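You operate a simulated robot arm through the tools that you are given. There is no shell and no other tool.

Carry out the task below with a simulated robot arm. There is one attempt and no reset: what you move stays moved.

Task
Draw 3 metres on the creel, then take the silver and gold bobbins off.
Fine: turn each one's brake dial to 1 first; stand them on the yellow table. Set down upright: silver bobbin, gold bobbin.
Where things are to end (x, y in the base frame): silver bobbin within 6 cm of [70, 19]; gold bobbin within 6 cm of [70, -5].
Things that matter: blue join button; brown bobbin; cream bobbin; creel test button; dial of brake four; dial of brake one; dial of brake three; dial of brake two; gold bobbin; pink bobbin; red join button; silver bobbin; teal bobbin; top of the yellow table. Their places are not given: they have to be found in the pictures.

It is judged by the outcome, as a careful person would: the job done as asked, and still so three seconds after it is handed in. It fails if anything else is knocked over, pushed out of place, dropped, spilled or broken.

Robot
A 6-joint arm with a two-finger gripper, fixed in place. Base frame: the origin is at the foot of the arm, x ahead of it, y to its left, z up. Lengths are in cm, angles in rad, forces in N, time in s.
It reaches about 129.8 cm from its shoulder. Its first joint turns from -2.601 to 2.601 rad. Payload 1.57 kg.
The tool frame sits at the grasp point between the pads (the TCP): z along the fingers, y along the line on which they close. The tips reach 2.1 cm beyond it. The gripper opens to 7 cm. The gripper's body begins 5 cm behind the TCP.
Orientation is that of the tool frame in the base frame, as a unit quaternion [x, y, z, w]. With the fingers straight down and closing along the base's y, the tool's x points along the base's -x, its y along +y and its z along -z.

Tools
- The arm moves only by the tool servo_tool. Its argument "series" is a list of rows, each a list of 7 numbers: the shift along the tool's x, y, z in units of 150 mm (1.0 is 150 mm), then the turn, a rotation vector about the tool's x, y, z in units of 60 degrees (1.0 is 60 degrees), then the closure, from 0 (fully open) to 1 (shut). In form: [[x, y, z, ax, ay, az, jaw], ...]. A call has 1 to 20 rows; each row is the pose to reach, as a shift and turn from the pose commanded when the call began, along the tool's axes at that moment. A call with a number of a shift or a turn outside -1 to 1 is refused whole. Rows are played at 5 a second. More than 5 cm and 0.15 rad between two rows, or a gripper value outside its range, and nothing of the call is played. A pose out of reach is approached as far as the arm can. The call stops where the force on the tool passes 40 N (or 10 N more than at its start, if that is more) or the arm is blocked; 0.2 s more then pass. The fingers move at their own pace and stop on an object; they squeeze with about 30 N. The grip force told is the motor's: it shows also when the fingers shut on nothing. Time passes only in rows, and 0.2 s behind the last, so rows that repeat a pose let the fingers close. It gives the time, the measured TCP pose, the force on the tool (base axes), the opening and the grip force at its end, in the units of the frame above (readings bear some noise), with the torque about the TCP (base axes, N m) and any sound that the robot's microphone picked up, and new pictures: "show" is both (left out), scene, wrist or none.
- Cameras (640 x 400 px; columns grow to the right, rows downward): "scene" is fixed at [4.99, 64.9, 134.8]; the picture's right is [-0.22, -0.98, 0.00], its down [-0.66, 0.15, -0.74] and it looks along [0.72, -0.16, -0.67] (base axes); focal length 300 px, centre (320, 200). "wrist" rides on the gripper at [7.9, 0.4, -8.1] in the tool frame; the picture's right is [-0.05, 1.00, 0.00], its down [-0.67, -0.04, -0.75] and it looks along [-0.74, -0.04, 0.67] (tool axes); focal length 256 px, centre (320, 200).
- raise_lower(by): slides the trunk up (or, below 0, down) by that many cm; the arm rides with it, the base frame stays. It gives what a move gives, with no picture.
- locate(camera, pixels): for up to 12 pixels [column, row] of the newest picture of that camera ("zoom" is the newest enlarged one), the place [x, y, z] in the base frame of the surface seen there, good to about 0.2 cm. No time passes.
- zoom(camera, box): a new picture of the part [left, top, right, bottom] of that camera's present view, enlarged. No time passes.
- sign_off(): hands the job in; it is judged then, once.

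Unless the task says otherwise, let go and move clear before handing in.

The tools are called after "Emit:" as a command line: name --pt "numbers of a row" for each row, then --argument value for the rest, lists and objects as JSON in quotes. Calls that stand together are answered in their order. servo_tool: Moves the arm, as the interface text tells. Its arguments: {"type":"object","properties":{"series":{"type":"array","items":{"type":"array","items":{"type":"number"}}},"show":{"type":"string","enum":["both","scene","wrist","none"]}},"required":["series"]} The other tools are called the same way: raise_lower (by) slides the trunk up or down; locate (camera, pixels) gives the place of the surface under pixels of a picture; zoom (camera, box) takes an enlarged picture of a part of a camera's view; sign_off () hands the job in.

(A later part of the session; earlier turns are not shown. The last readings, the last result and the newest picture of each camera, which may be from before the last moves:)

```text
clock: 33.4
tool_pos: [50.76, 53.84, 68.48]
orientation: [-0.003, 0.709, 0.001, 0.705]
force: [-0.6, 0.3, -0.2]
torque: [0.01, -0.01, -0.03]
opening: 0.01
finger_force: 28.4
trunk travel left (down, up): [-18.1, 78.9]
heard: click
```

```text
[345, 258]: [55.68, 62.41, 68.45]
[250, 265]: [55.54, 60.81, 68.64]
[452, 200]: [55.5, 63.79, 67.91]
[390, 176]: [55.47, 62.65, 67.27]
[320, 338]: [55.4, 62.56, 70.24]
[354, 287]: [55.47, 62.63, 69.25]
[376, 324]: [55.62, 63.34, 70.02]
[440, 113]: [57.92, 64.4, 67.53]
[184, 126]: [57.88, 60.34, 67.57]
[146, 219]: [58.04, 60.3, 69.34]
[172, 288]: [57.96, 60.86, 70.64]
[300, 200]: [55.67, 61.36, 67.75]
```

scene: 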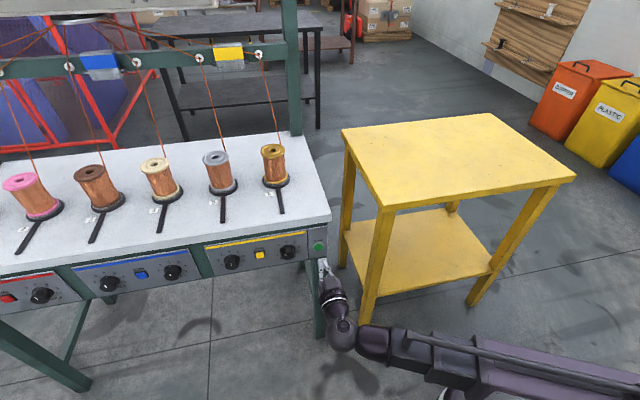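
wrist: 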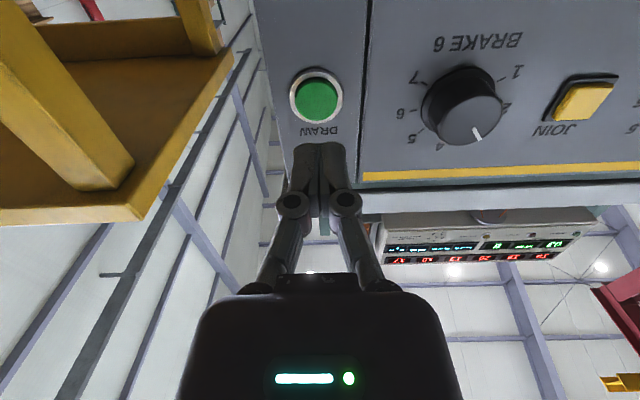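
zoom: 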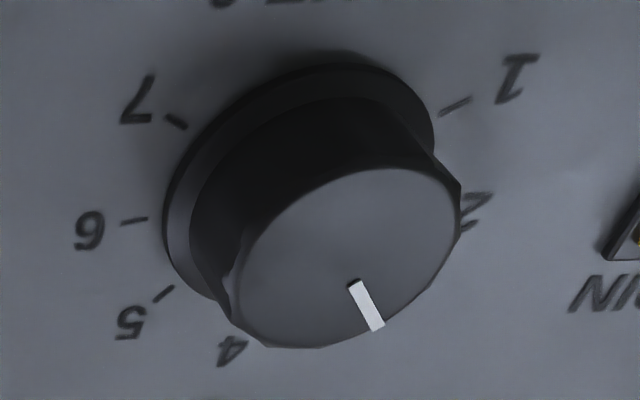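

Knob 6 is centred at (62.37, 68.7), radius ~1.55, face at x≈55.5, pointer ~38° left of top (=3); mark 1 lies at 120°, so I need ~-80° about the tool axis. I'll drop the trunk 5 cm for arm margin, then shift in front of the knob with the hand pre-rolled +40° and open.

Emit:
raise_lower --by -5

Emit:
servo_tool --pt "-0.06 0.095 -0.03 0 0 0.111 0.8" --pt "-0.12 0.19 -0.06 0 0 0.222 0.6" --pt "-0.18 0.285 -0.06 0 0 0.333 0.4" --pt "-0.24 0.38 -0.06 0 0 0.444 0.2" --pt "-0.3 0.475 -0.06 0 0 0.555 0" --pt "-0.35 0.567 -0.06 0 0 0.667 0" --pt "-0.35 0.567 -0.06 0 0 0.667 0" --show "both"

```text
clock: 34.3
tool_pos: [50.69, 53.99, 63.51]
orientation: [-0.004, 0.709, 0.002, 0.705]
force: [-0.2, 0.1, -1.0]
torque: [-0.02, -0.04, 0.0]
opening: 0.02
finger_force: 28.6
trunk travel left (down, up): [-13.1, 83.9]
```

```text
clock: 35.9
tool_pos: [49.85, 62.48, 63.53]
orientation: [0.24, 0.667, 0.243, 0.662]
force: [-0.3, 0.3, 0.6]
torque: [0.01, 0.01, 0.0]
opening: 7.02
finger_force: 0.1
out of reach, approached as far as the arm can: row 1, 2, 3, 4, 5, 6, 7
trunk travel left (down, up): [-13.1, 83.9]
```

scene: 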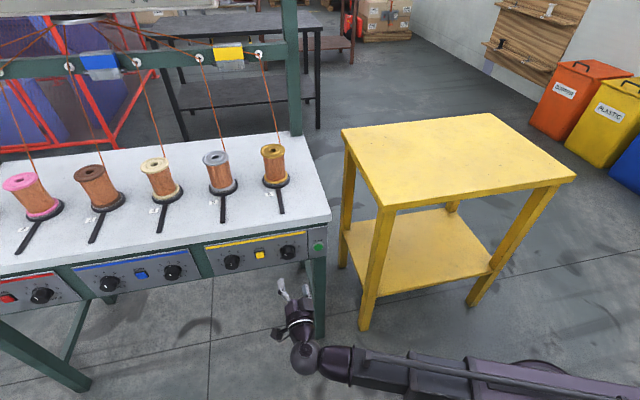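
wrist: 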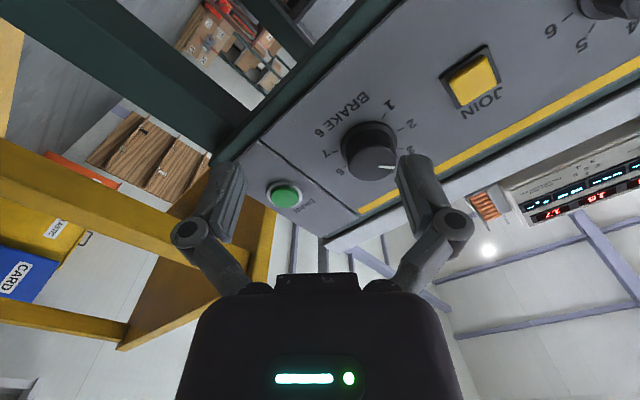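

The lift along z was not reachable for the arm in this pose (TCP stayed at z 63.5), though the shift and roll worked. I'll use the trunk for height instead: up 5.2 cm.

Emit:
raise_lower --by 5.2

Emit:
servo_tool --pt "0 0 0 0 0 0 0" --pt "0 0 0 0 0 0 0" --show "wrist"

```text
clock: 36.8
tool_pos: [49.76, 62.34, 68.71]
orientation: [0.24, 0.667, 0.242, 0.663]
force: [0.5, 0.9, -0.3]
torque: [0.01, 0.02, -0.02]
opening: 7.0
finger_force: 0.1
trunk travel left (down, up): [-18.3, 78.7]
```

```text
clock: 37.4
tool_pos: [49.76, 62.36, 68.75]
orientation: [0.24, 0.667, 0.243, 0.663]
force: [0.1, 0.3, 1.3]
torque: [0.0, 0.0, 0.01]
opening: 7.0
finger_force: 0.2
trunk travel left (down, up): [-18.3, 78.7]
```

wrist: 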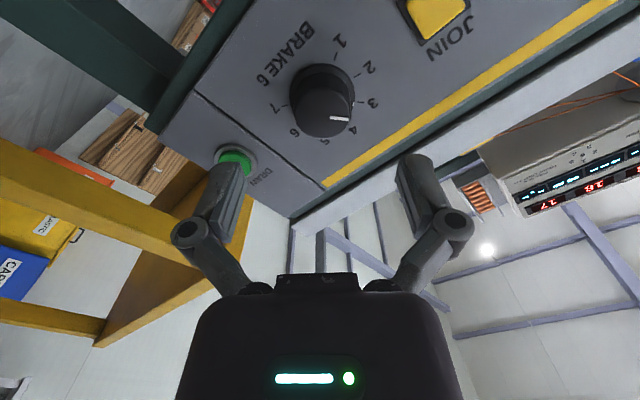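

The TCP (49.76, 62.36, 68.73) lines up with the knob, seen centred between the fingers at (323,112). I'll slide in 5.2 cm and close on the knob.

Emit:
servo_tool --pt "0 0 0.15 0 0 0 0" --pt "0 0 0.27 0 0 0 0" --pt "0 0 0.347 0 0 0 0" --pt "0 0 0.347 0 0 0 0.3" --pt "0 0 0.347 0 0 0 0.6" --pt "0 0 0.347 0 0 0 0.8" --pt "0 0 0.347 0 0 0 0.8" --pt "0 0 0.347 0 0 0 0.8" --show "wrist"

```text
clock: 39.2
tool_pos: [54.95, 62.5, 68.77]
orientation: [0.238, 0.666, 0.243, 0.664]
force: [0.5, 10.2, 10.1]
torque: [-0.02, -0.14, 0.42]
opening: 3.45
finger_force: 32.0
trunk travel left (down, up): [-18.3, 78.7]
```

wrist: 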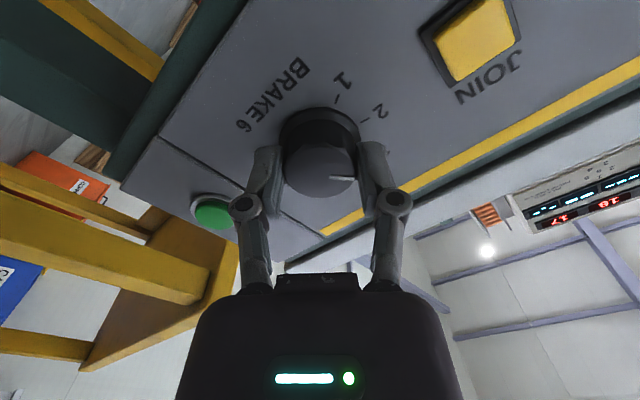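

The fingers closed on the knob (opening 3.45), with ~14 N side load showing the knob is slightly off toward the +y/+z side. I'll ease over 1.5 mm and turn -60° first.

Emit:
servo_tool --pt "0 0.01 0 0 0 0 0.8" --pt "0 0.01 0 0 0 -0.125 0.8" --pt "0 0.01 0 0 0 -0.25 0.8" --pt "0 0.01 0 0 0 -0.375 0.8" --pt "0 0.01 0 0 0 -0.5 0.8" --pt "0 0.01 0 0 0 -0.625 0.8" --pt "0 0.01 0 0 0 -0.75 0.8" --pt "0 0.01 0 0 0 -0.875 0.8" --pt "0 0.01 0 0 0 -1.0 0.8" --show "wrist"

Emit:
zoom --camera "wrist" --box '[220, 60, 440, 200]'

```text
clock: 41.2
tool_pos: [54.92, 62.48, 68.6]
orientation: [-0.127, 0.697, -0.123, 0.695]
force: [-2.0, -2.2, 4.9]
torque: [0.02, 0.47, -0.21]
opening: 3.42
finger_force: 31.6
trunk travel left (down, up): [-18.3, 78.7]
```

wrist: 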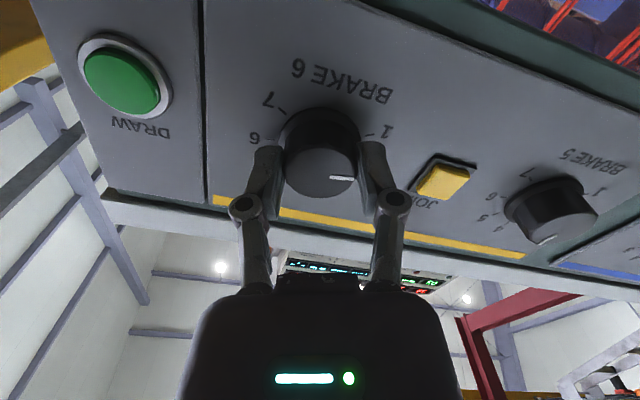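

```text
2.86 times, centred on (330, 130) of wrist
```

zoom: 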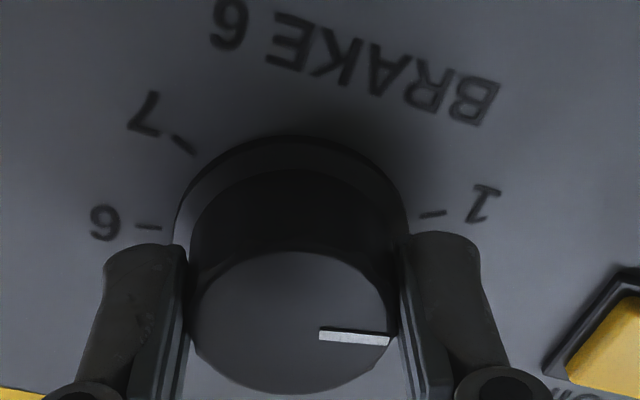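

The knob turned with the hand: the pointer now sits just short of the 1 mark. I'll turn the remaining 20°, then let go and back out to check.

Emit:
servo_tool --pt "0 0 0 0 0 -0.115 0.8" --pt "0 0 0 0 0 -0.23 0.8" --pt "0 0 0 0 0 -0.34 0.8" --pt "0 0 0 0 0 -0.34 0.8" --pt "0 0 0 0 0 -0.34 0.4" --pt "0 0 0 0 0 -0.34 0.2" --pt "0 0 0 0 0 -0.34 0" --pt "0 0 0 0 0 -0.34 0" --pt "0 0 -0.15 0 0 -0.34 0" --pt "0 0 -0.347 0 0 -0.34 0" --show "wrist"

Emit:
zoom --camera "wrist" --box '[250, 40, 410, 150]'

```text
clock: 43.4
tool_pos: [49.81, 62.43, 68.79]
orientation: [-0.247, 0.664, -0.243, 0.663]
force: [0.2, 0.8, -0.6]
torque: [-0.01, -0.02, -0.01]
opening: 7.01
finger_force: 0.0
trunk travel left (down, up): [-18.3, 78.7]
```

wrist: 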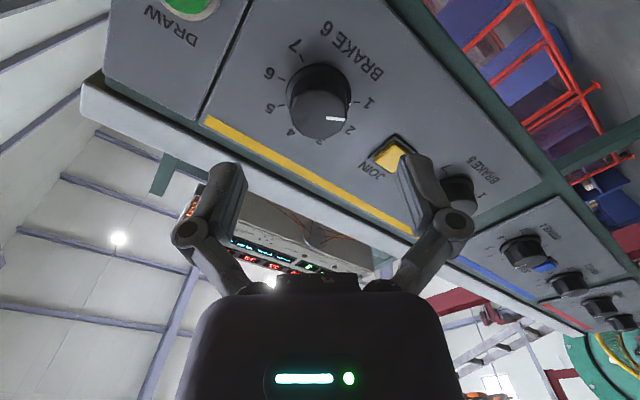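

```text
3.64 times, centred on (330, 95) of wrist
```

zoom: 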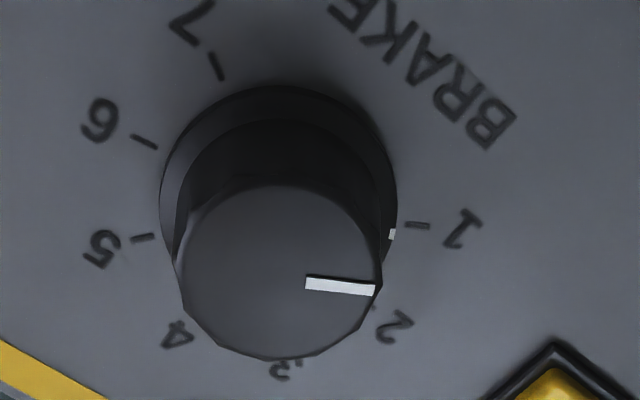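

The skirt mark at zoom (392,234) is close to tick 1 at (417,225) but looks a few degrees short. I'll measure it with located points.

Emit:
locate --camera "zoom" --pixels '[[308, 283], [372, 290], [392, 234], [408, 226], [426, 226], [213, 58], [222, 77], [136, 138], [155, 147], [135, 240], [153, 237], [279, 270]]'

```text
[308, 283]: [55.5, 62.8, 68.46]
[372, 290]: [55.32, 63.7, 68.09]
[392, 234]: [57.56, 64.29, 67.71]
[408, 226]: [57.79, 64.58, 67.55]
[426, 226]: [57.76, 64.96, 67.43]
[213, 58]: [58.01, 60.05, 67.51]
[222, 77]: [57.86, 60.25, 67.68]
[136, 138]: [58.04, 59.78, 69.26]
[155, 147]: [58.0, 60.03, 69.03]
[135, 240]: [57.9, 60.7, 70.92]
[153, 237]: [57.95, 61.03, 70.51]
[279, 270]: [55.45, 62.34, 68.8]
```

Skirt mark and tick 1 work out to nearly the same angle (~29° vs ~28.5° below horizontal) once parallax is allowed for. I'll cross-check from the scene camera.

Emit:
servo_tool --pt "0 0 -0.2 0 0 0.111 0" --pt "0 0 -0.4 0 0 0.222 0" --pt "0 0 -0.6 0 0 0.333 0" --pt "0 0 -0.8 0 0 0.444 0" --pt "0 0 -0.8 0 0 0.555 0" --pt "0 0 -0.8 0 0 0.667 0" --show "both"

Emit:
zoom --camera "scene" --box '[265, 230, 310, 270]'

Emit:
zoom --camera "wrist" --box '[280, 0, 400, 75]'

```text
clock: 44.8
tool_pos: [37.79, 62.49, 68.71]
orientation: [-0.004, 0.708, -0.001, 0.706]
force: [0.1, 0.4, -0.4]
torque: [0.0, 0.03, -0.01]
opening: 6.99
finger_force: 0.1
trunk travel left (down, up): [-18.3, 78.7]
```

scene: 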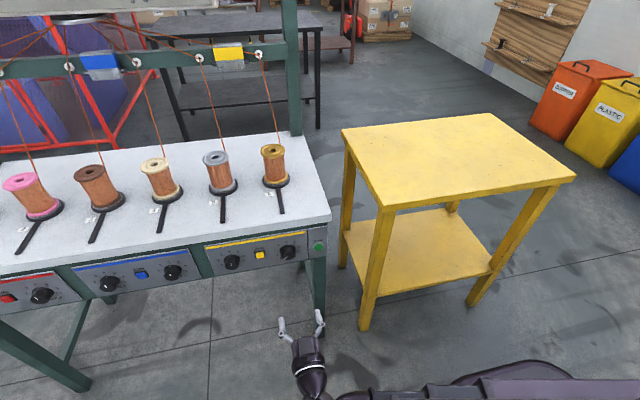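
wrist: 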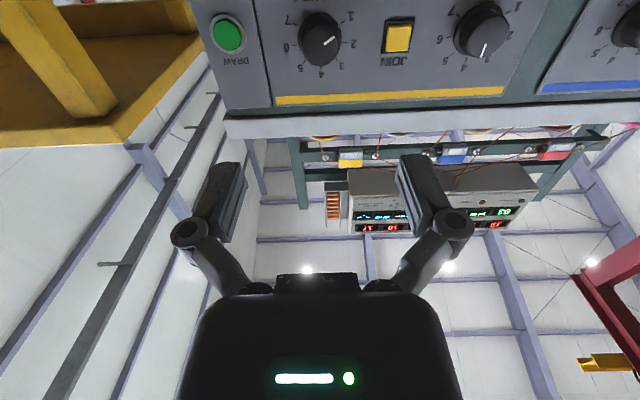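

```text
10.00 times, centred on (288, 250) of scene
```

zoom: 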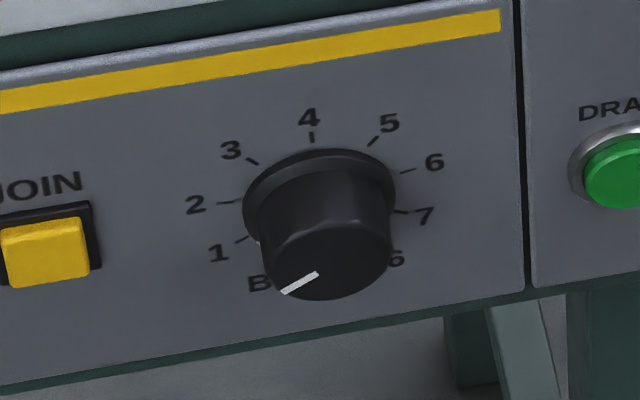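

```text
5.33 times, centred on (340, 38) of wrist
```

zoom: 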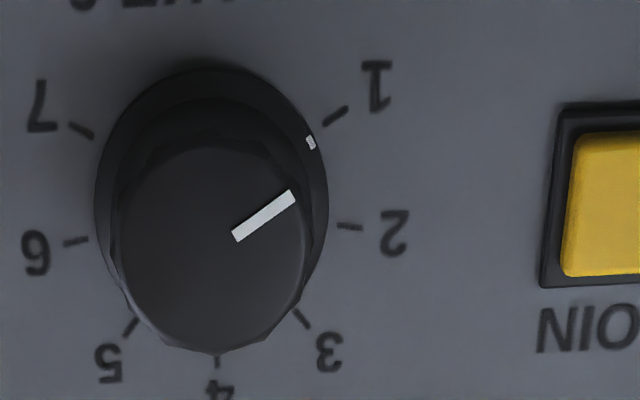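

From both views the brake 6 pointer is parallel to tick 1 (pointer direction ≈38°, tick ≈39° in the wrist zoom), so dial 6 is at 1. Now I'll measure brake 5's dial, seen at wrist (482,30).

Emit:
zoom --camera "wrist" --box '[420, 0, 548, 80]'

Emit:
zoom --camera "scene" --box '[205, 240, 265, 280]'

```text
5.00 times, centred on (484, 40) of wrist
```

zoom: 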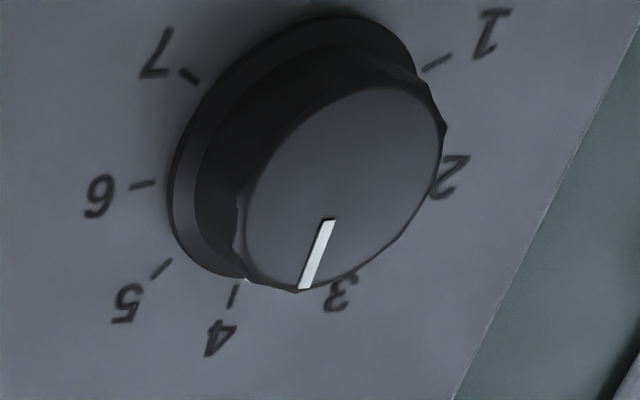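

```text
10.00 times, centred on (235, 260) of scene
```

zoom: 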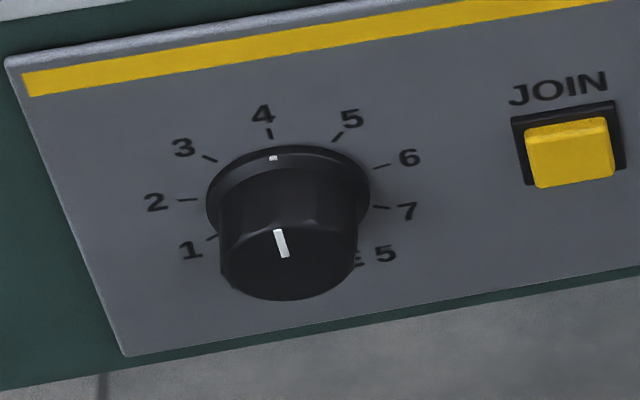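

Emit:
locate --camera "zoom" --pixels '[[274, 157], [269, 133], [209, 158], [187, 200], [338, 136], [382, 166], [381, 207], [280, 233], [284, 254], [288, 265], [237, 262], [350, 262]]'

```text
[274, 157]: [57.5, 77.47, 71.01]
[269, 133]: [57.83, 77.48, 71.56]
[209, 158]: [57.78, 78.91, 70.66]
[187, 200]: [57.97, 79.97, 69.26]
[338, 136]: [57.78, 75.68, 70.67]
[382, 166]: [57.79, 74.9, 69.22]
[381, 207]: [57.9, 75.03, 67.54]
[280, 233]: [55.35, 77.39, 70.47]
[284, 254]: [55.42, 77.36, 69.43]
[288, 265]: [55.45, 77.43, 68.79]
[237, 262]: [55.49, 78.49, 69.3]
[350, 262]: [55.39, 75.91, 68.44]
```

Brake 5's dial is exactly at 4, centred at (77.4, 68.72), so it needs -120°. I'll move in front of it with the hand pre-rolled +60°.

Emit:
servo_tool --pt "0 0.124 0.1 0 0 0.125 0" --pt "0 0.249 0.2 0 0 0.25 0" --pt "0 0.373 0.3 0 0 0.375 0" --pt "0 0.497 0.4 0 0 0.5 0" --pt "0 0.622 0.5 0 0 0.625 0" --pt "0 0.746 0.6 0 0 0.75 0" --pt "0 0.871 0.7 0 0 0.875 0" --pt "0 0.995 0.8 0 0 1.0 0" --pt "0 0.995 0.8 0 0 1.0 0" --pt "0 0.995 0.8 0 0 1.0 0" --show "wrist"

```text
clock: 47.0
tool_pos: [49.73, 77.47, 68.69]
orientation: [0.35, 0.616, 0.351, 0.612]
force: [0.6, 0.2, 0.8]
torque: [0.0, -0.03, 0.0]
opening: 7.0
finger_force: 0.0
trunk travel left (down, up): [-18.3, 78.7]
```

wrist: 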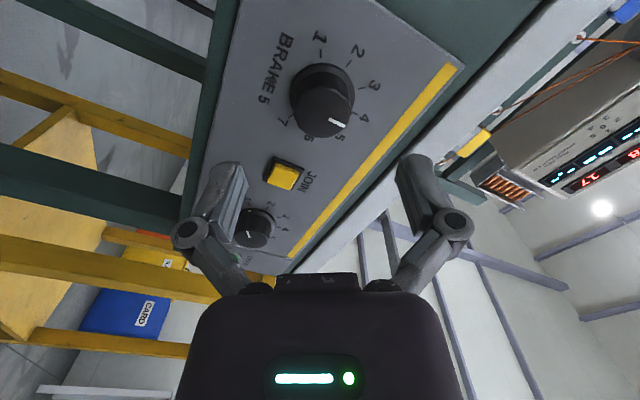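

The hand is in place at (49.73, 77.47, 68.69). I'll slide in and close on the brake 5 knob.

Emit:
servo_tool --pt "0 0 0.15 0 0 0 0" --pt "0 0 0.27 0 0 0 0" --pt "0 0 0.347 0 0 0 0" --pt "0 0 0.347 0 0 0 0.3" --pt "0 0 0.347 0 0 0 0.6" --pt "0 0 0.347 0 0 0 0.8" --pt "0 0 0.347 0 0 0 0.8" --pt "0 0 0.347 0 0 0 0.8" --show "wrist"

```text
clock: 48.8
tool_pos: [54.86, 77.54, 68.77]
orientation: [0.349, 0.617, 0.352, 0.612]
force: [-0.1, 10.2, 13.0]
torque: [-0.01, -0.46, 0.21]
opening: 3.43
finger_force: 32.1
trunk travel left (down, up): [-18.3, 78.7]
```

wrist: 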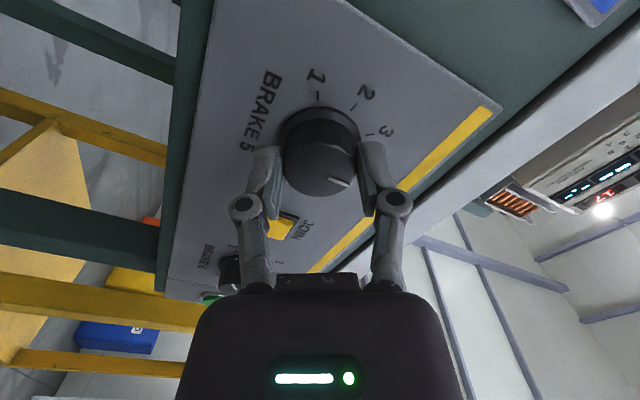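

Closed on knob 5 (opening 3.43, similar side load as before). I'll ease 1.5 mm along the finger line and turn -60°.

Emit:
servo_tool --pt "0 0.01 0 0 0 0 0.8" --pt "0 0.01 0 0 0 -0.125 0.8" --pt "0 0.01 0 0 0 -0.25 0.8" --pt "0 0.01 0 0 0 -0.375 0.8" --pt "0 0.01 0 0 0 -0.5 0.8" --pt "0 0.01 0 0 0 -0.625 0.8" --pt "0 0.01 0 0 0 -0.75 0.8" --pt "0 0.01 0 0 0 -0.875 0.8" --pt "0 0.01 0 0 0 -1.0 0.8" --show "none"

Emit:
servo_tool --pt "0 0 0 0 0 -0.125 0.8" --pt "0 0 0 0 0 -0.25 0.8" --pt "0 0 0 0 0 -0.375 0.8" --pt "0 0 0 0 0 -0.5 0.8" --pt "0 0 0 0 0 -0.625 0.8" --pt "0 0 0 0 0 -0.75 0.8" --pt "0 0 0 0 0 -0.875 0.8" --pt "0 0 0 0 0 -1.0 0.8" --pt "0 0 0 0 0 -1.0 0.8" --show "wrist"

Emit:
zoom --camera "wrist" --box '[220, 60, 440, 200]'

```text
clock: 50.8
tool_pos: [54.79, 77.47, 68.75]
orientation: [-0.005, 0.709, -0.003, 0.706]
force: [-4.0, 0.8, 6.7]
torque: [0.02, 0.59, -0.13]
opening: 3.43
finger_force: 32.5
trunk travel left (down, up): [-18.3, 78.7]
```

```text
clock: 52.8
tool_pos: [54.93, 77.44, 68.8]
orientation: [-0.358, 0.611, -0.356, 0.61]
force: [-10.9, -12.9, -2.7]
torque: [-0.03, 0.19, -0.79]
opening: 3.43
finger_force: 32.2
trunk travel left (down, up): [-18.3, 78.7]
```

wrist: 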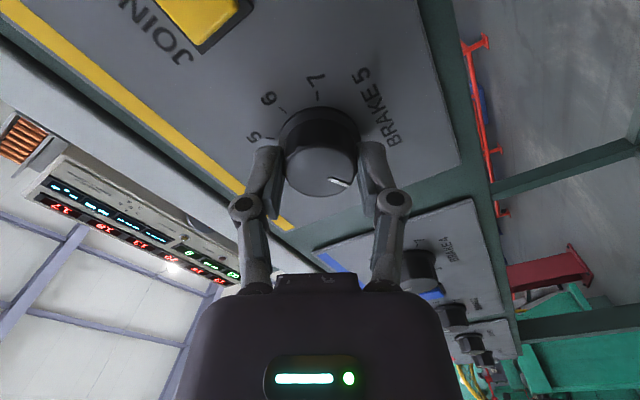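

```text
2.86 times, centred on (330, 130) of wrist
```

zoom: 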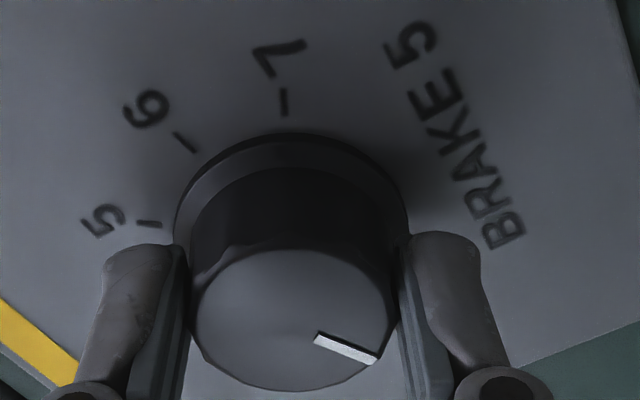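

Knob 5 followed the hand through -120°. I'll release, back out, return the roll to level and check the pointer from both cameras.

Emit:
servo_tool --pt "0 0 0 0 0 0 0.4" --pt "0 0 0 0 0 0 0.2" --pt "0 0 0 0 0 0 0" --pt "0 0 0 0 0 0 0" --pt "0 0 -0.15 0 0 0 0" --pt "0 0 -0.35 0 0 0 0" --pt "0 0 -0.6 0 0 0.125 0" --pt "0 0 -0.85 0 0 0.25 0" --pt "0 0 -1.0 0 0 0.375 0" --pt "0 0 -1.0 0 0 0.5 0" --pt "0 0 -1.0 0 0 0.625 0" --pt "0 0 -1.0 0 0 0.75 0" --pt "0 0 -1.0 0 0 0.875 0" --pt "0 0 -1.0 0 0 1.0 0" --show "both"

Emit:
zoom --camera "scene" --box '[205, 240, 265, 280]'

Emit:
zoom --camera "wrist" --box '[180, 0, 400, 110]'

```text
clock: 55.8
tool_pos: [39.83, 77.5, 68.63]
orientation: [-0.004, 0.708, 0.0, 0.706]
force: [0.7, 0.2, -0.4]
torque: [0.04, 0.01, -0.01]
opening: 6.99
finger_force: 0.0
trunk travel left (down, up): [-18.3, 78.7]
```

scene: 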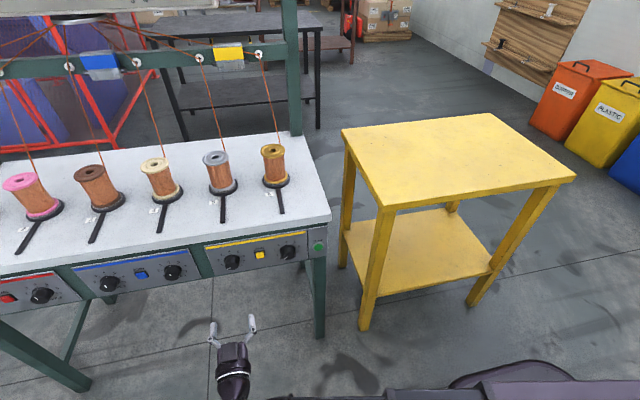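
wrist: 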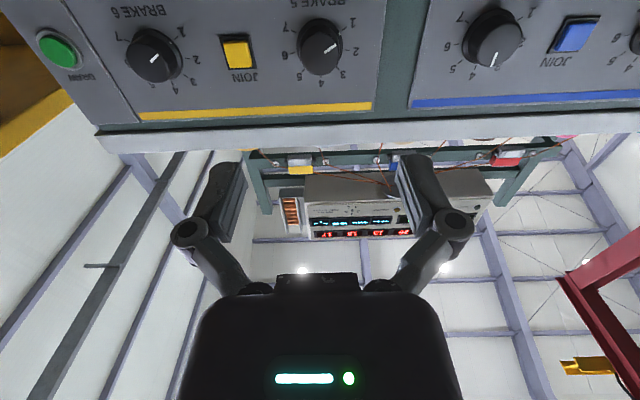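

```text
10.00 times, centred on (235, 260) of scene
```

zoom: 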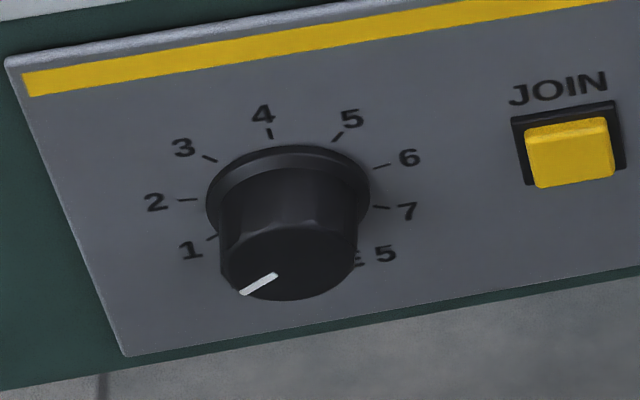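

```text
2.91 times, centred on (290, 55) of wrist
```

zoom: 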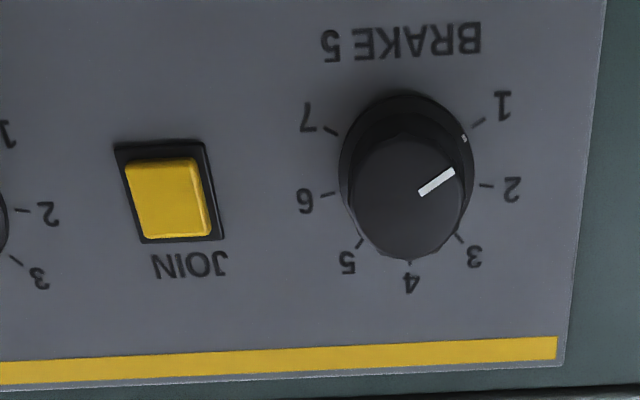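

Both dials now point to 1 (pointer parallel to the 1 tick in the scene and wrist zooms). Next I'll measure the gold and silver bobbins and their wires from the scene camera.

Emit:
zoom --camera "scene" --box '[192, 135, 304, 205]'

Emit:
zoom --camera "scene" --box '[248, 135, 304, 195]'

```text
5.71 times, centred on (248, 170) of scene
```

zoom: 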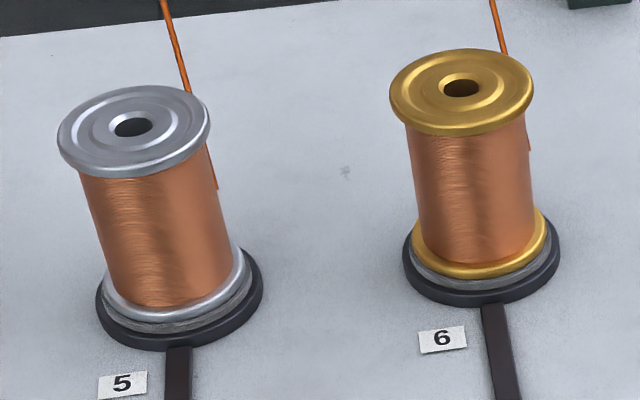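

```text
6.67 times, centred on (276, 165) of scene
```

zoom: 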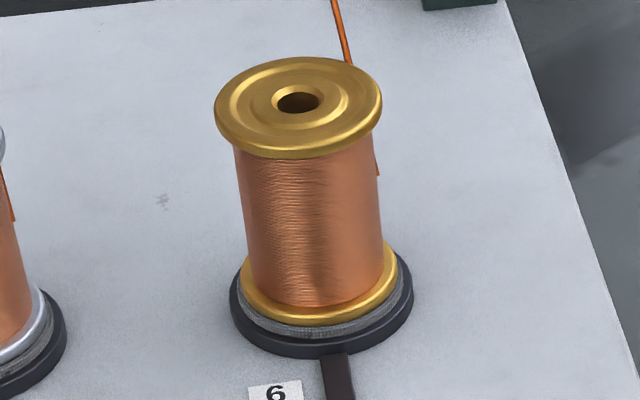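

Emit:
locate --camera "zoom" --pixels '[[297, 103], [217, 108], [381, 96], [300, 153], [296, 60], [245, 220], [382, 220], [310, 230], [310, 302], [315, 325], [320, 350], [339, 380]]'

```text
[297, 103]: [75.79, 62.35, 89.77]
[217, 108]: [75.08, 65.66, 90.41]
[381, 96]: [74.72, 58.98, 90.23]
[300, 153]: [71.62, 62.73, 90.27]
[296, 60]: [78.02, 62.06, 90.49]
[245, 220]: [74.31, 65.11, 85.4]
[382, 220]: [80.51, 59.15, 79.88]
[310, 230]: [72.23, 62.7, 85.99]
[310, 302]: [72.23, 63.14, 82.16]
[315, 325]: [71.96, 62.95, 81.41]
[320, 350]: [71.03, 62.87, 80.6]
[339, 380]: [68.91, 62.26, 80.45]
```

Gold bobbin: axis near (74.95, 62.35), flange radius ~3.4, top z 90.4, barrel radius ~2.75, standing on a spindle pad at z≈81. I've also worked out that the arm's height comes only from the trunk, so I'll raise the trunk, pitch the hand down 48° and move to y≈62.3 in front of the gold bobbin.

Emit:
raise_lower --by 32

Emit:
servo_tool --pt "0 -0.126 0 0 0.1 0 0" --pt "0 -0.252 0 0 0.2 0 0" --pt "0 -0.379 0 0 0.3 0 0" --pt "0 -0.505 0 0 0.4 0 0" --pt "0 -0.631 0 0 0.5 0 0" --pt "0 -0.757 0 0 0.6 0 0" --pt "0 -0.884 0 0 0.7 0 0" --pt "0 -1.0 0 0 0.8 0 0" --pt "0 -1.0 0 0 0.8 0 0" --show "both"

```text
clock: 59.0
tool_pos: [39.97, 77.45, 100.79]
orientation: [-0.005, 0.708, -0.001, 0.706]
force: [-0.5, -0.3, -0.4]
torque: [-0.01, 0.04, -0.03]
opening: 7.01
finger_force: 0.1
trunk travel left (down, up): [-50.3, 46.7]
```

```text
clock: 61.0
tool_pos: [40.01, 62.58, 86.9]
orientation: [-0.005, 0.934, -0.002, 0.357]
force: [-0.2, 0.2, -0.3]
torque: [0.03, -0.01, 0.0]
opening: 7.01
finger_force: 0.0
out of reach, approached as far as the arm can: row 1, 2, 3, 4, 5, 6, 7, 8, 9
trunk travel left (down, up): [-50.3, 46.7]
```

scene: 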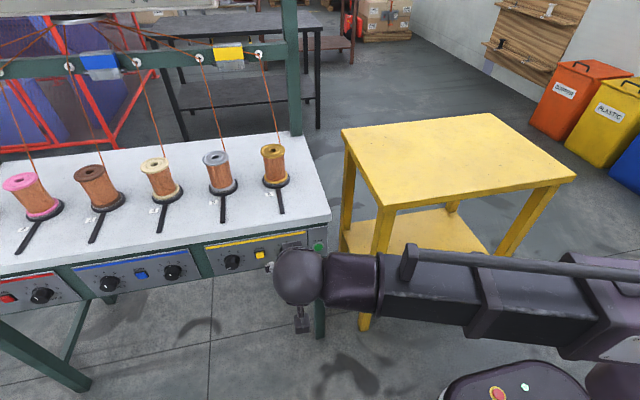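
wrist: 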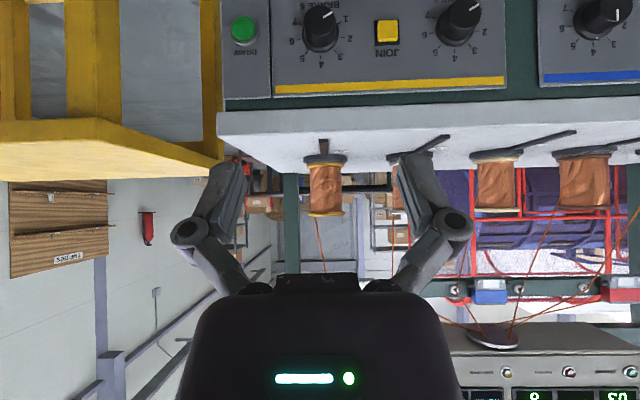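

The pose came out as expected (TCP z 86.9, 48° pitch), with gold seen at wrist (324,185) nearly centred between the fingers. I'll zoom to fix its centre line and height.

Emit:
zoom --camera "wrist" --box '[274, 140, 374, 225]'

```text
4.71 times, centred on (324, 182) of wrist
```

zoom: 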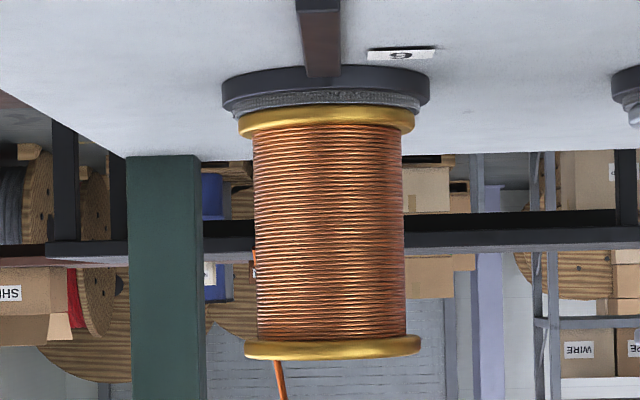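

Emit:
locate --camera "zoom" --pixels '[[330, 220], [256, 220], [402, 220], [330, 346], [250, 348], [416, 344], [330, 120], [243, 122], [412, 116], [330, 335], [330, 128], [330, 100]]'

```text
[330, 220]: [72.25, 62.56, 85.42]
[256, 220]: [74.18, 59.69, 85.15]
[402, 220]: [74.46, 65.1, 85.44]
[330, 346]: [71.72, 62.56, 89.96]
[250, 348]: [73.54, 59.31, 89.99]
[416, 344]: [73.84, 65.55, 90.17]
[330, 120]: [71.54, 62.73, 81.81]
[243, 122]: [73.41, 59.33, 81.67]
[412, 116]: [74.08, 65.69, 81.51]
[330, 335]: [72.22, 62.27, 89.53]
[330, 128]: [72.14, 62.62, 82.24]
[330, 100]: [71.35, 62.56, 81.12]
```

Gold's axis is at (74.95, 62.43), barrel z 82.2–89.6. I'll lower the trunk 0.4 cm and advance 20 cm along +x at constant height, fingers open.

Emit:
raise_lower --by -0.4

Emit:
servo_tool --pt "-0.166 0 0.148 0 0 0 0" --pt "-0.331 -0.005 0.296 0 0 0 0" --pt "-0.497 -0.007 0.445 0 0 0 0" --pt "-0.662 -0.007 0.593 0 0 0 0" --pt "-0.828 -0.007 0.741 0 0 0 0" --pt "-0.993 -0.007 0.889 0 0 0 0" --pt "-0.993 -0.007 0.889 0 0 0 0" --show "both"

```text
clock: 61.5
tool_pos: [40.04, 62.62, 86.51]
orientation: [-0.004, 0.934, -0.003, 0.357]
force: [-0.6, -0.7, -1.2]
torque: [0.03, 0.01, 0.01]
opening: 6.98
finger_force: 0.0
trunk travel left (down, up): [-49.9, 47.1]
```

```text
clock: 63.1
tool_pos: [60.07, 62.58, 86.44]
orientation: [-0.004, 0.934, -0.004, 0.358]
force: [0.6, -0.8, -0.1]
torque: [-0.03, 0.03, 0.01]
opening: 7.01
finger_force: 0.1
trunk travel left (down, up): [-49.9, 47.1]
```

scene: 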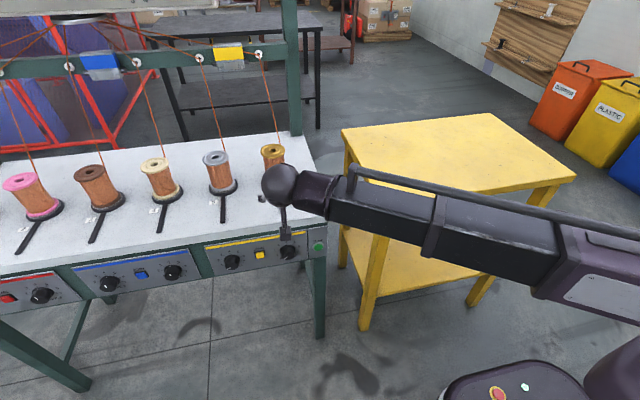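
wrist: 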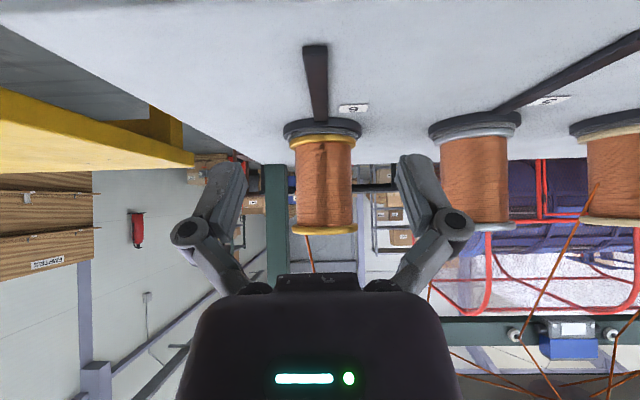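

Gold is at column ~323 between the fingers. I'll re-measure its edges from here before the last advance.

Emit:
locate --camera "wrist" --pixels '[[299, 185], [351, 185], [324, 185], [293, 229], [356, 229], [324, 233], [291, 146], [354, 146], [324, 147]]'

```text
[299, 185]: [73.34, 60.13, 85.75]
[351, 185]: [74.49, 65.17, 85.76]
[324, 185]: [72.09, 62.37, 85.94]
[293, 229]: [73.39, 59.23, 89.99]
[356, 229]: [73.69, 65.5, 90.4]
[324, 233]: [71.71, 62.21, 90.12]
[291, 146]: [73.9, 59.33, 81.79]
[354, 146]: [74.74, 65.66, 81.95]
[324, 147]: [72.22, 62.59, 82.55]
```

Axis y is 62.43 and my TCP is at about 62.6, so I'll correct 0.15 cm and advance 14.1 cm around the barrel, still open.

Emit:
servo_tool --pt "-0.117 -0.005 0.105 0 0 0 0" --pt "-0.233 -0.01 0.209 0 0 0 0" --pt "-0.35 -0.011 0.314 0 0 0 0" --pt "-0.467 -0.011 0.418 0 0 0 0" --pt "-0.584 -0.011 0.523 0 0 0 0" --pt "-0.7 -0.011 0.627 0 0 0 0" --pt "-0.7 -0.011 0.627 0 0 0 0" --show "both"

```text
clock: 64.7
tool_pos: [74.1, 62.53, 86.53]
orientation: [-0.004, 0.934, -0.003, 0.357]
force: [-0.1, -0.4, -0.1]
torque: [0.03, -0.01, -0.03]
opening: 7.02
finger_force: 0.1
trunk travel left (down, up): [-49.9, 47.1]
```

scene: 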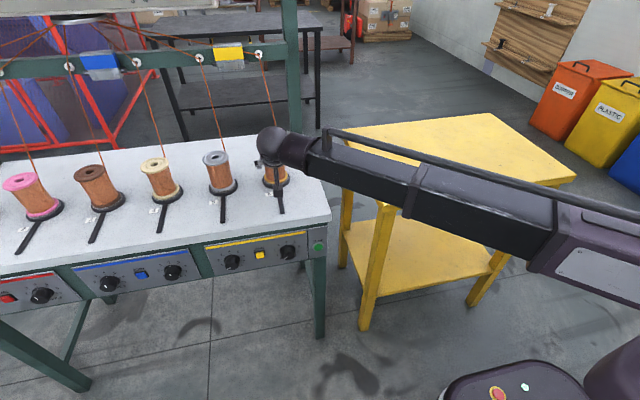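
wrist: 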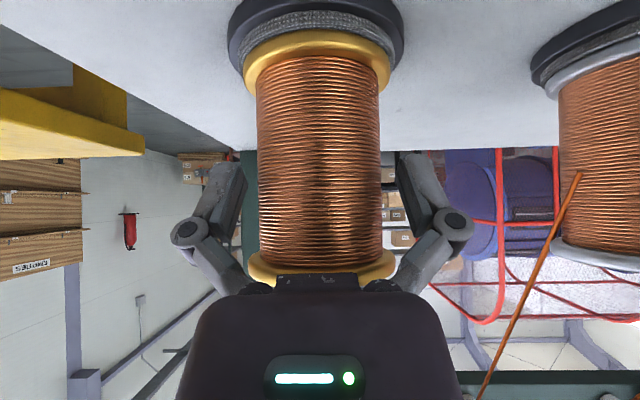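

The barrel sits centred between the open fingers (columns 257–382) with no contact force. I'll close on it.

Emit:
servo_tool --pt "0 0 0 0 0 0 0.1" --pt "0 0 0 0 0 0 0.2" --pt "0 0 0 0 0 0 0.3" --pt "0 0 0 0 0 0 0.5" --pt "0 0 0 0 0 0 0.5" --show "wrist"

```text
clock: 65.9
tool_pos: [74.06, 62.42, 86.56]
orientation: [-0.004, 0.934, -0.003, 0.358]
force: [-1.5, -2.5, -0.1]
torque: [-0.29, 0.05, -0.04]
opening: 5.88
finger_force: 30.0
trunk travel left (down, up): [-49.9, 47.1]
```

wrist: 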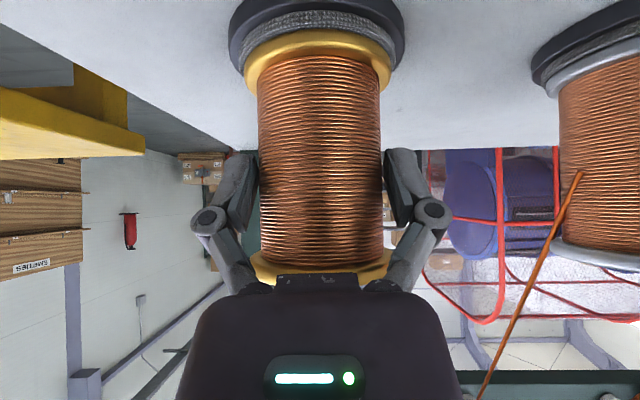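

Gripped at 5.88 cm with 30 N. I'll lift 2 cm with the trunk to check that it comes free of the spindle cleanly.

Emit:
raise_lower --by 2

Emit:
servo_tool --pt "0 0 0 0 0 0 0.5" --show "both"

```text
clock: 66.6
tool_pos: [74.04, 62.58, 88.58]
orientation: [-0.005, 0.934, -0.003, 0.358]
force: [0.9, 0.4, -4.0]
torque: [0.0, 0.09, -0.02]
opening: 5.88
finger_force: 30.2
trunk travel left (down, up): [-51.9, 45.1]
```

```text
clock: 67.0
tool_pos: [74.16, 62.46, 88.48]
orientation: [-0.005, 0.934, -0.003, 0.358]
force: [-0.5, -0.3, 0.1]
torque: [0.07, -0.11, 0.04]
opening: 5.9
finger_force: 29.7
trunk travel left (down, up): [-51.9, 45.1]
```

scene: 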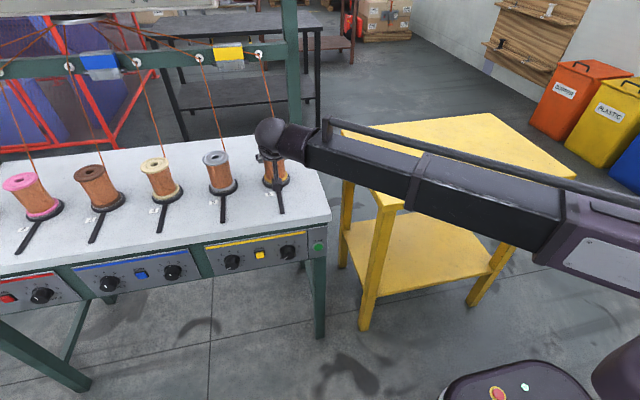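
wrist: 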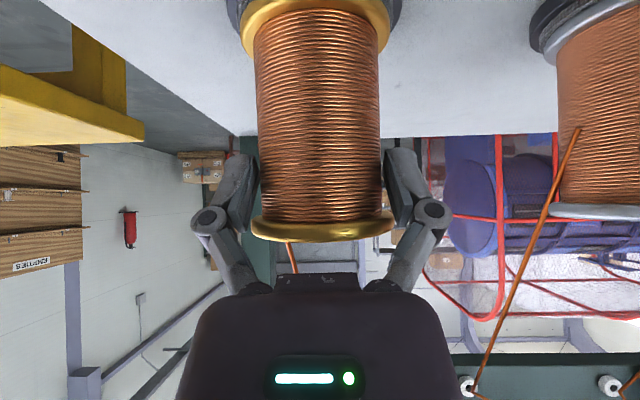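

In the wrist picture the gold bobbin appears to have stayed down while the hand rose (top flange now at row ~230). I'll measure its height to be sure.

Emit:
locate --camera "wrist" --pixels '[[322, 228], [322, 150], [322, 38], [322, 15], [258, 222], [390, 222], [262, 15], [380, 15]]'

Emit:
zoom --camera "scene" --box '[235, 115, 325, 225]'

Emit:
zoom --camera "wrist" --box '[200, 0, 440, 150]'

```text
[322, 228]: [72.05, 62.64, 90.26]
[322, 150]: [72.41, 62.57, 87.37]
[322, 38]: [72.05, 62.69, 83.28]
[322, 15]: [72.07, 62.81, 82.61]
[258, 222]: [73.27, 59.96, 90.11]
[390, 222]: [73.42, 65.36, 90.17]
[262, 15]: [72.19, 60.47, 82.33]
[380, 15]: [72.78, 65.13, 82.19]
```

```text
3.64 times, centred on (280, 170) of scene
```

zoom: 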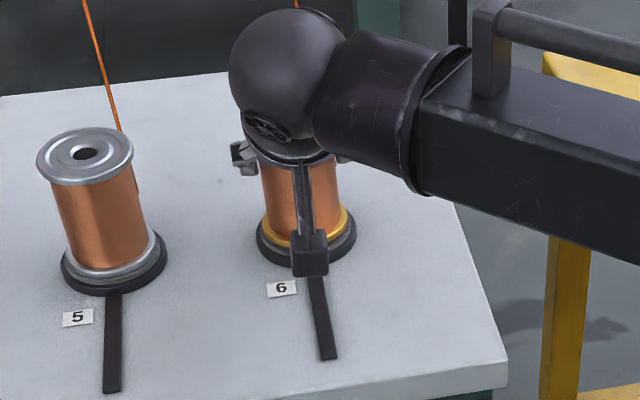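

```text
2.67 times, centred on (320, 75) of wrist
```

zoom: 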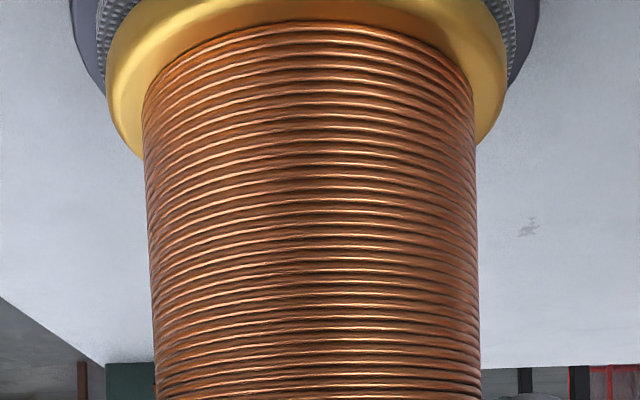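

The bobbin stayed put (top flange still z≈90.2), so the fingers just slid up the wound barrel with only ~4 N. I'll look closely at how the fingers sit against the flange before trying another way.

Emit:
zoom --camera "wrist" --box '[180, 130, 460, 290]'

Emit:
locate --camera "wrist" --pixels '[[250, 165], [390, 165], [245, 200], [395, 200], [237, 215], [405, 215], [252, 228], [392, 228], [430, 210], [210, 220]]'

```text
2.29 times, centred on (320, 210) of wrist
```

zoom: 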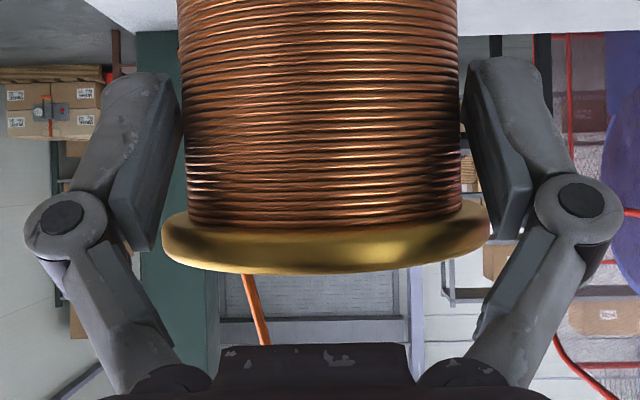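

```text
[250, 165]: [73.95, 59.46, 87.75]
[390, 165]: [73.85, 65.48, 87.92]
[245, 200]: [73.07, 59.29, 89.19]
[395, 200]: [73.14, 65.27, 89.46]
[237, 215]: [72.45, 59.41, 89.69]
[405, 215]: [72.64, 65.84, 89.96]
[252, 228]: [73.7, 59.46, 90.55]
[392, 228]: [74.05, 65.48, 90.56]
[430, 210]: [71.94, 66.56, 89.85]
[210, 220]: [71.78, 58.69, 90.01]
```

The pads press only the slick windings, so lifting there just slips; a hold under the top flange with level fingers would be secure, but needs the camera above the hand. I'll open, lower back to the entry height, and withdraw to try rolling the hand the other way round.

Emit:
servo_tool --pt "0 0 0 0 0 0 0.3" --pt "0 0 0 0 0 0 0.1" --pt "0 0 0 0 0 0 0" --pt "0 0 0 0 0 0 0" --show "none"

Emit:
raise_lower --by -2

Emit:
servo_tool --pt "0.117 0 -0.105 0 0 0 0" --pt "0.25 0 -0.224 0 0 0 0" --pt "0.4 0 -0.358 0 0 0 0" --pt "0.55 0 -0.492 0 0 0 0" --pt "0.7 0 -0.627 0 0 0 0" --pt "0.85 0 -0.761 0 0 0 0" --pt "0.993 0 -0.889 0 0 0 0" --show "both"

```text
clock: 68.0
tool_pos: [74.09, 62.49, 88.46]
orientation: [-0.004, 0.934, -0.003, 0.358]
force: [0.3, -0.8, 0.6]
torque: [-0.02, 0.01, -0.01]
opening: 7.01
finger_force: 0.0
trunk travel left (down, up): [-51.9, 45.1]
```

```text
clock: 68.7
tool_pos: [74.02, 62.47, 86.51]
orientation: [-0.005, 0.934, -0.003, 0.358]
force: [0.3, 0.0, 0.5]
torque: [-0.04, 0.0, 0.03]
opening: 6.99
finger_force: 0.1
trunk travel left (down, up): [-49.9, 47.1]
```

```text
clock: 70.3
tool_pos: [54.09, 62.44, 86.55]
orientation: [-0.004, 0.934, -0.003, 0.357]
force: [1.0, 0.0, -0.5]
torque: [-0.03, -0.02, 0.02]
opening: 7.02
finger_force: 0.1
trunk travel left (down, up): [-49.9, 47.1]
```

scene: 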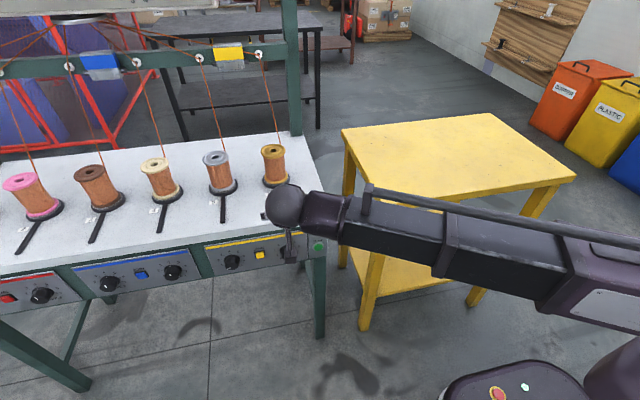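
wrist: 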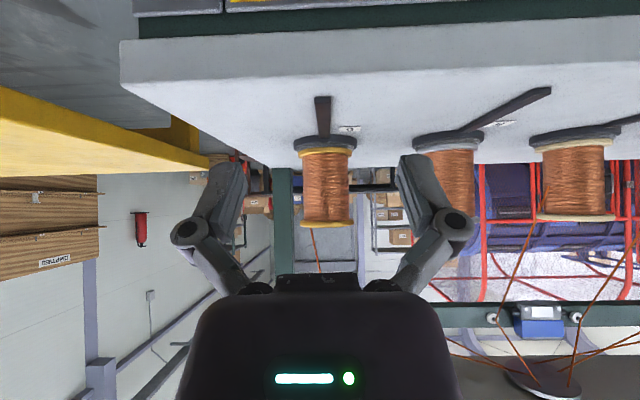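

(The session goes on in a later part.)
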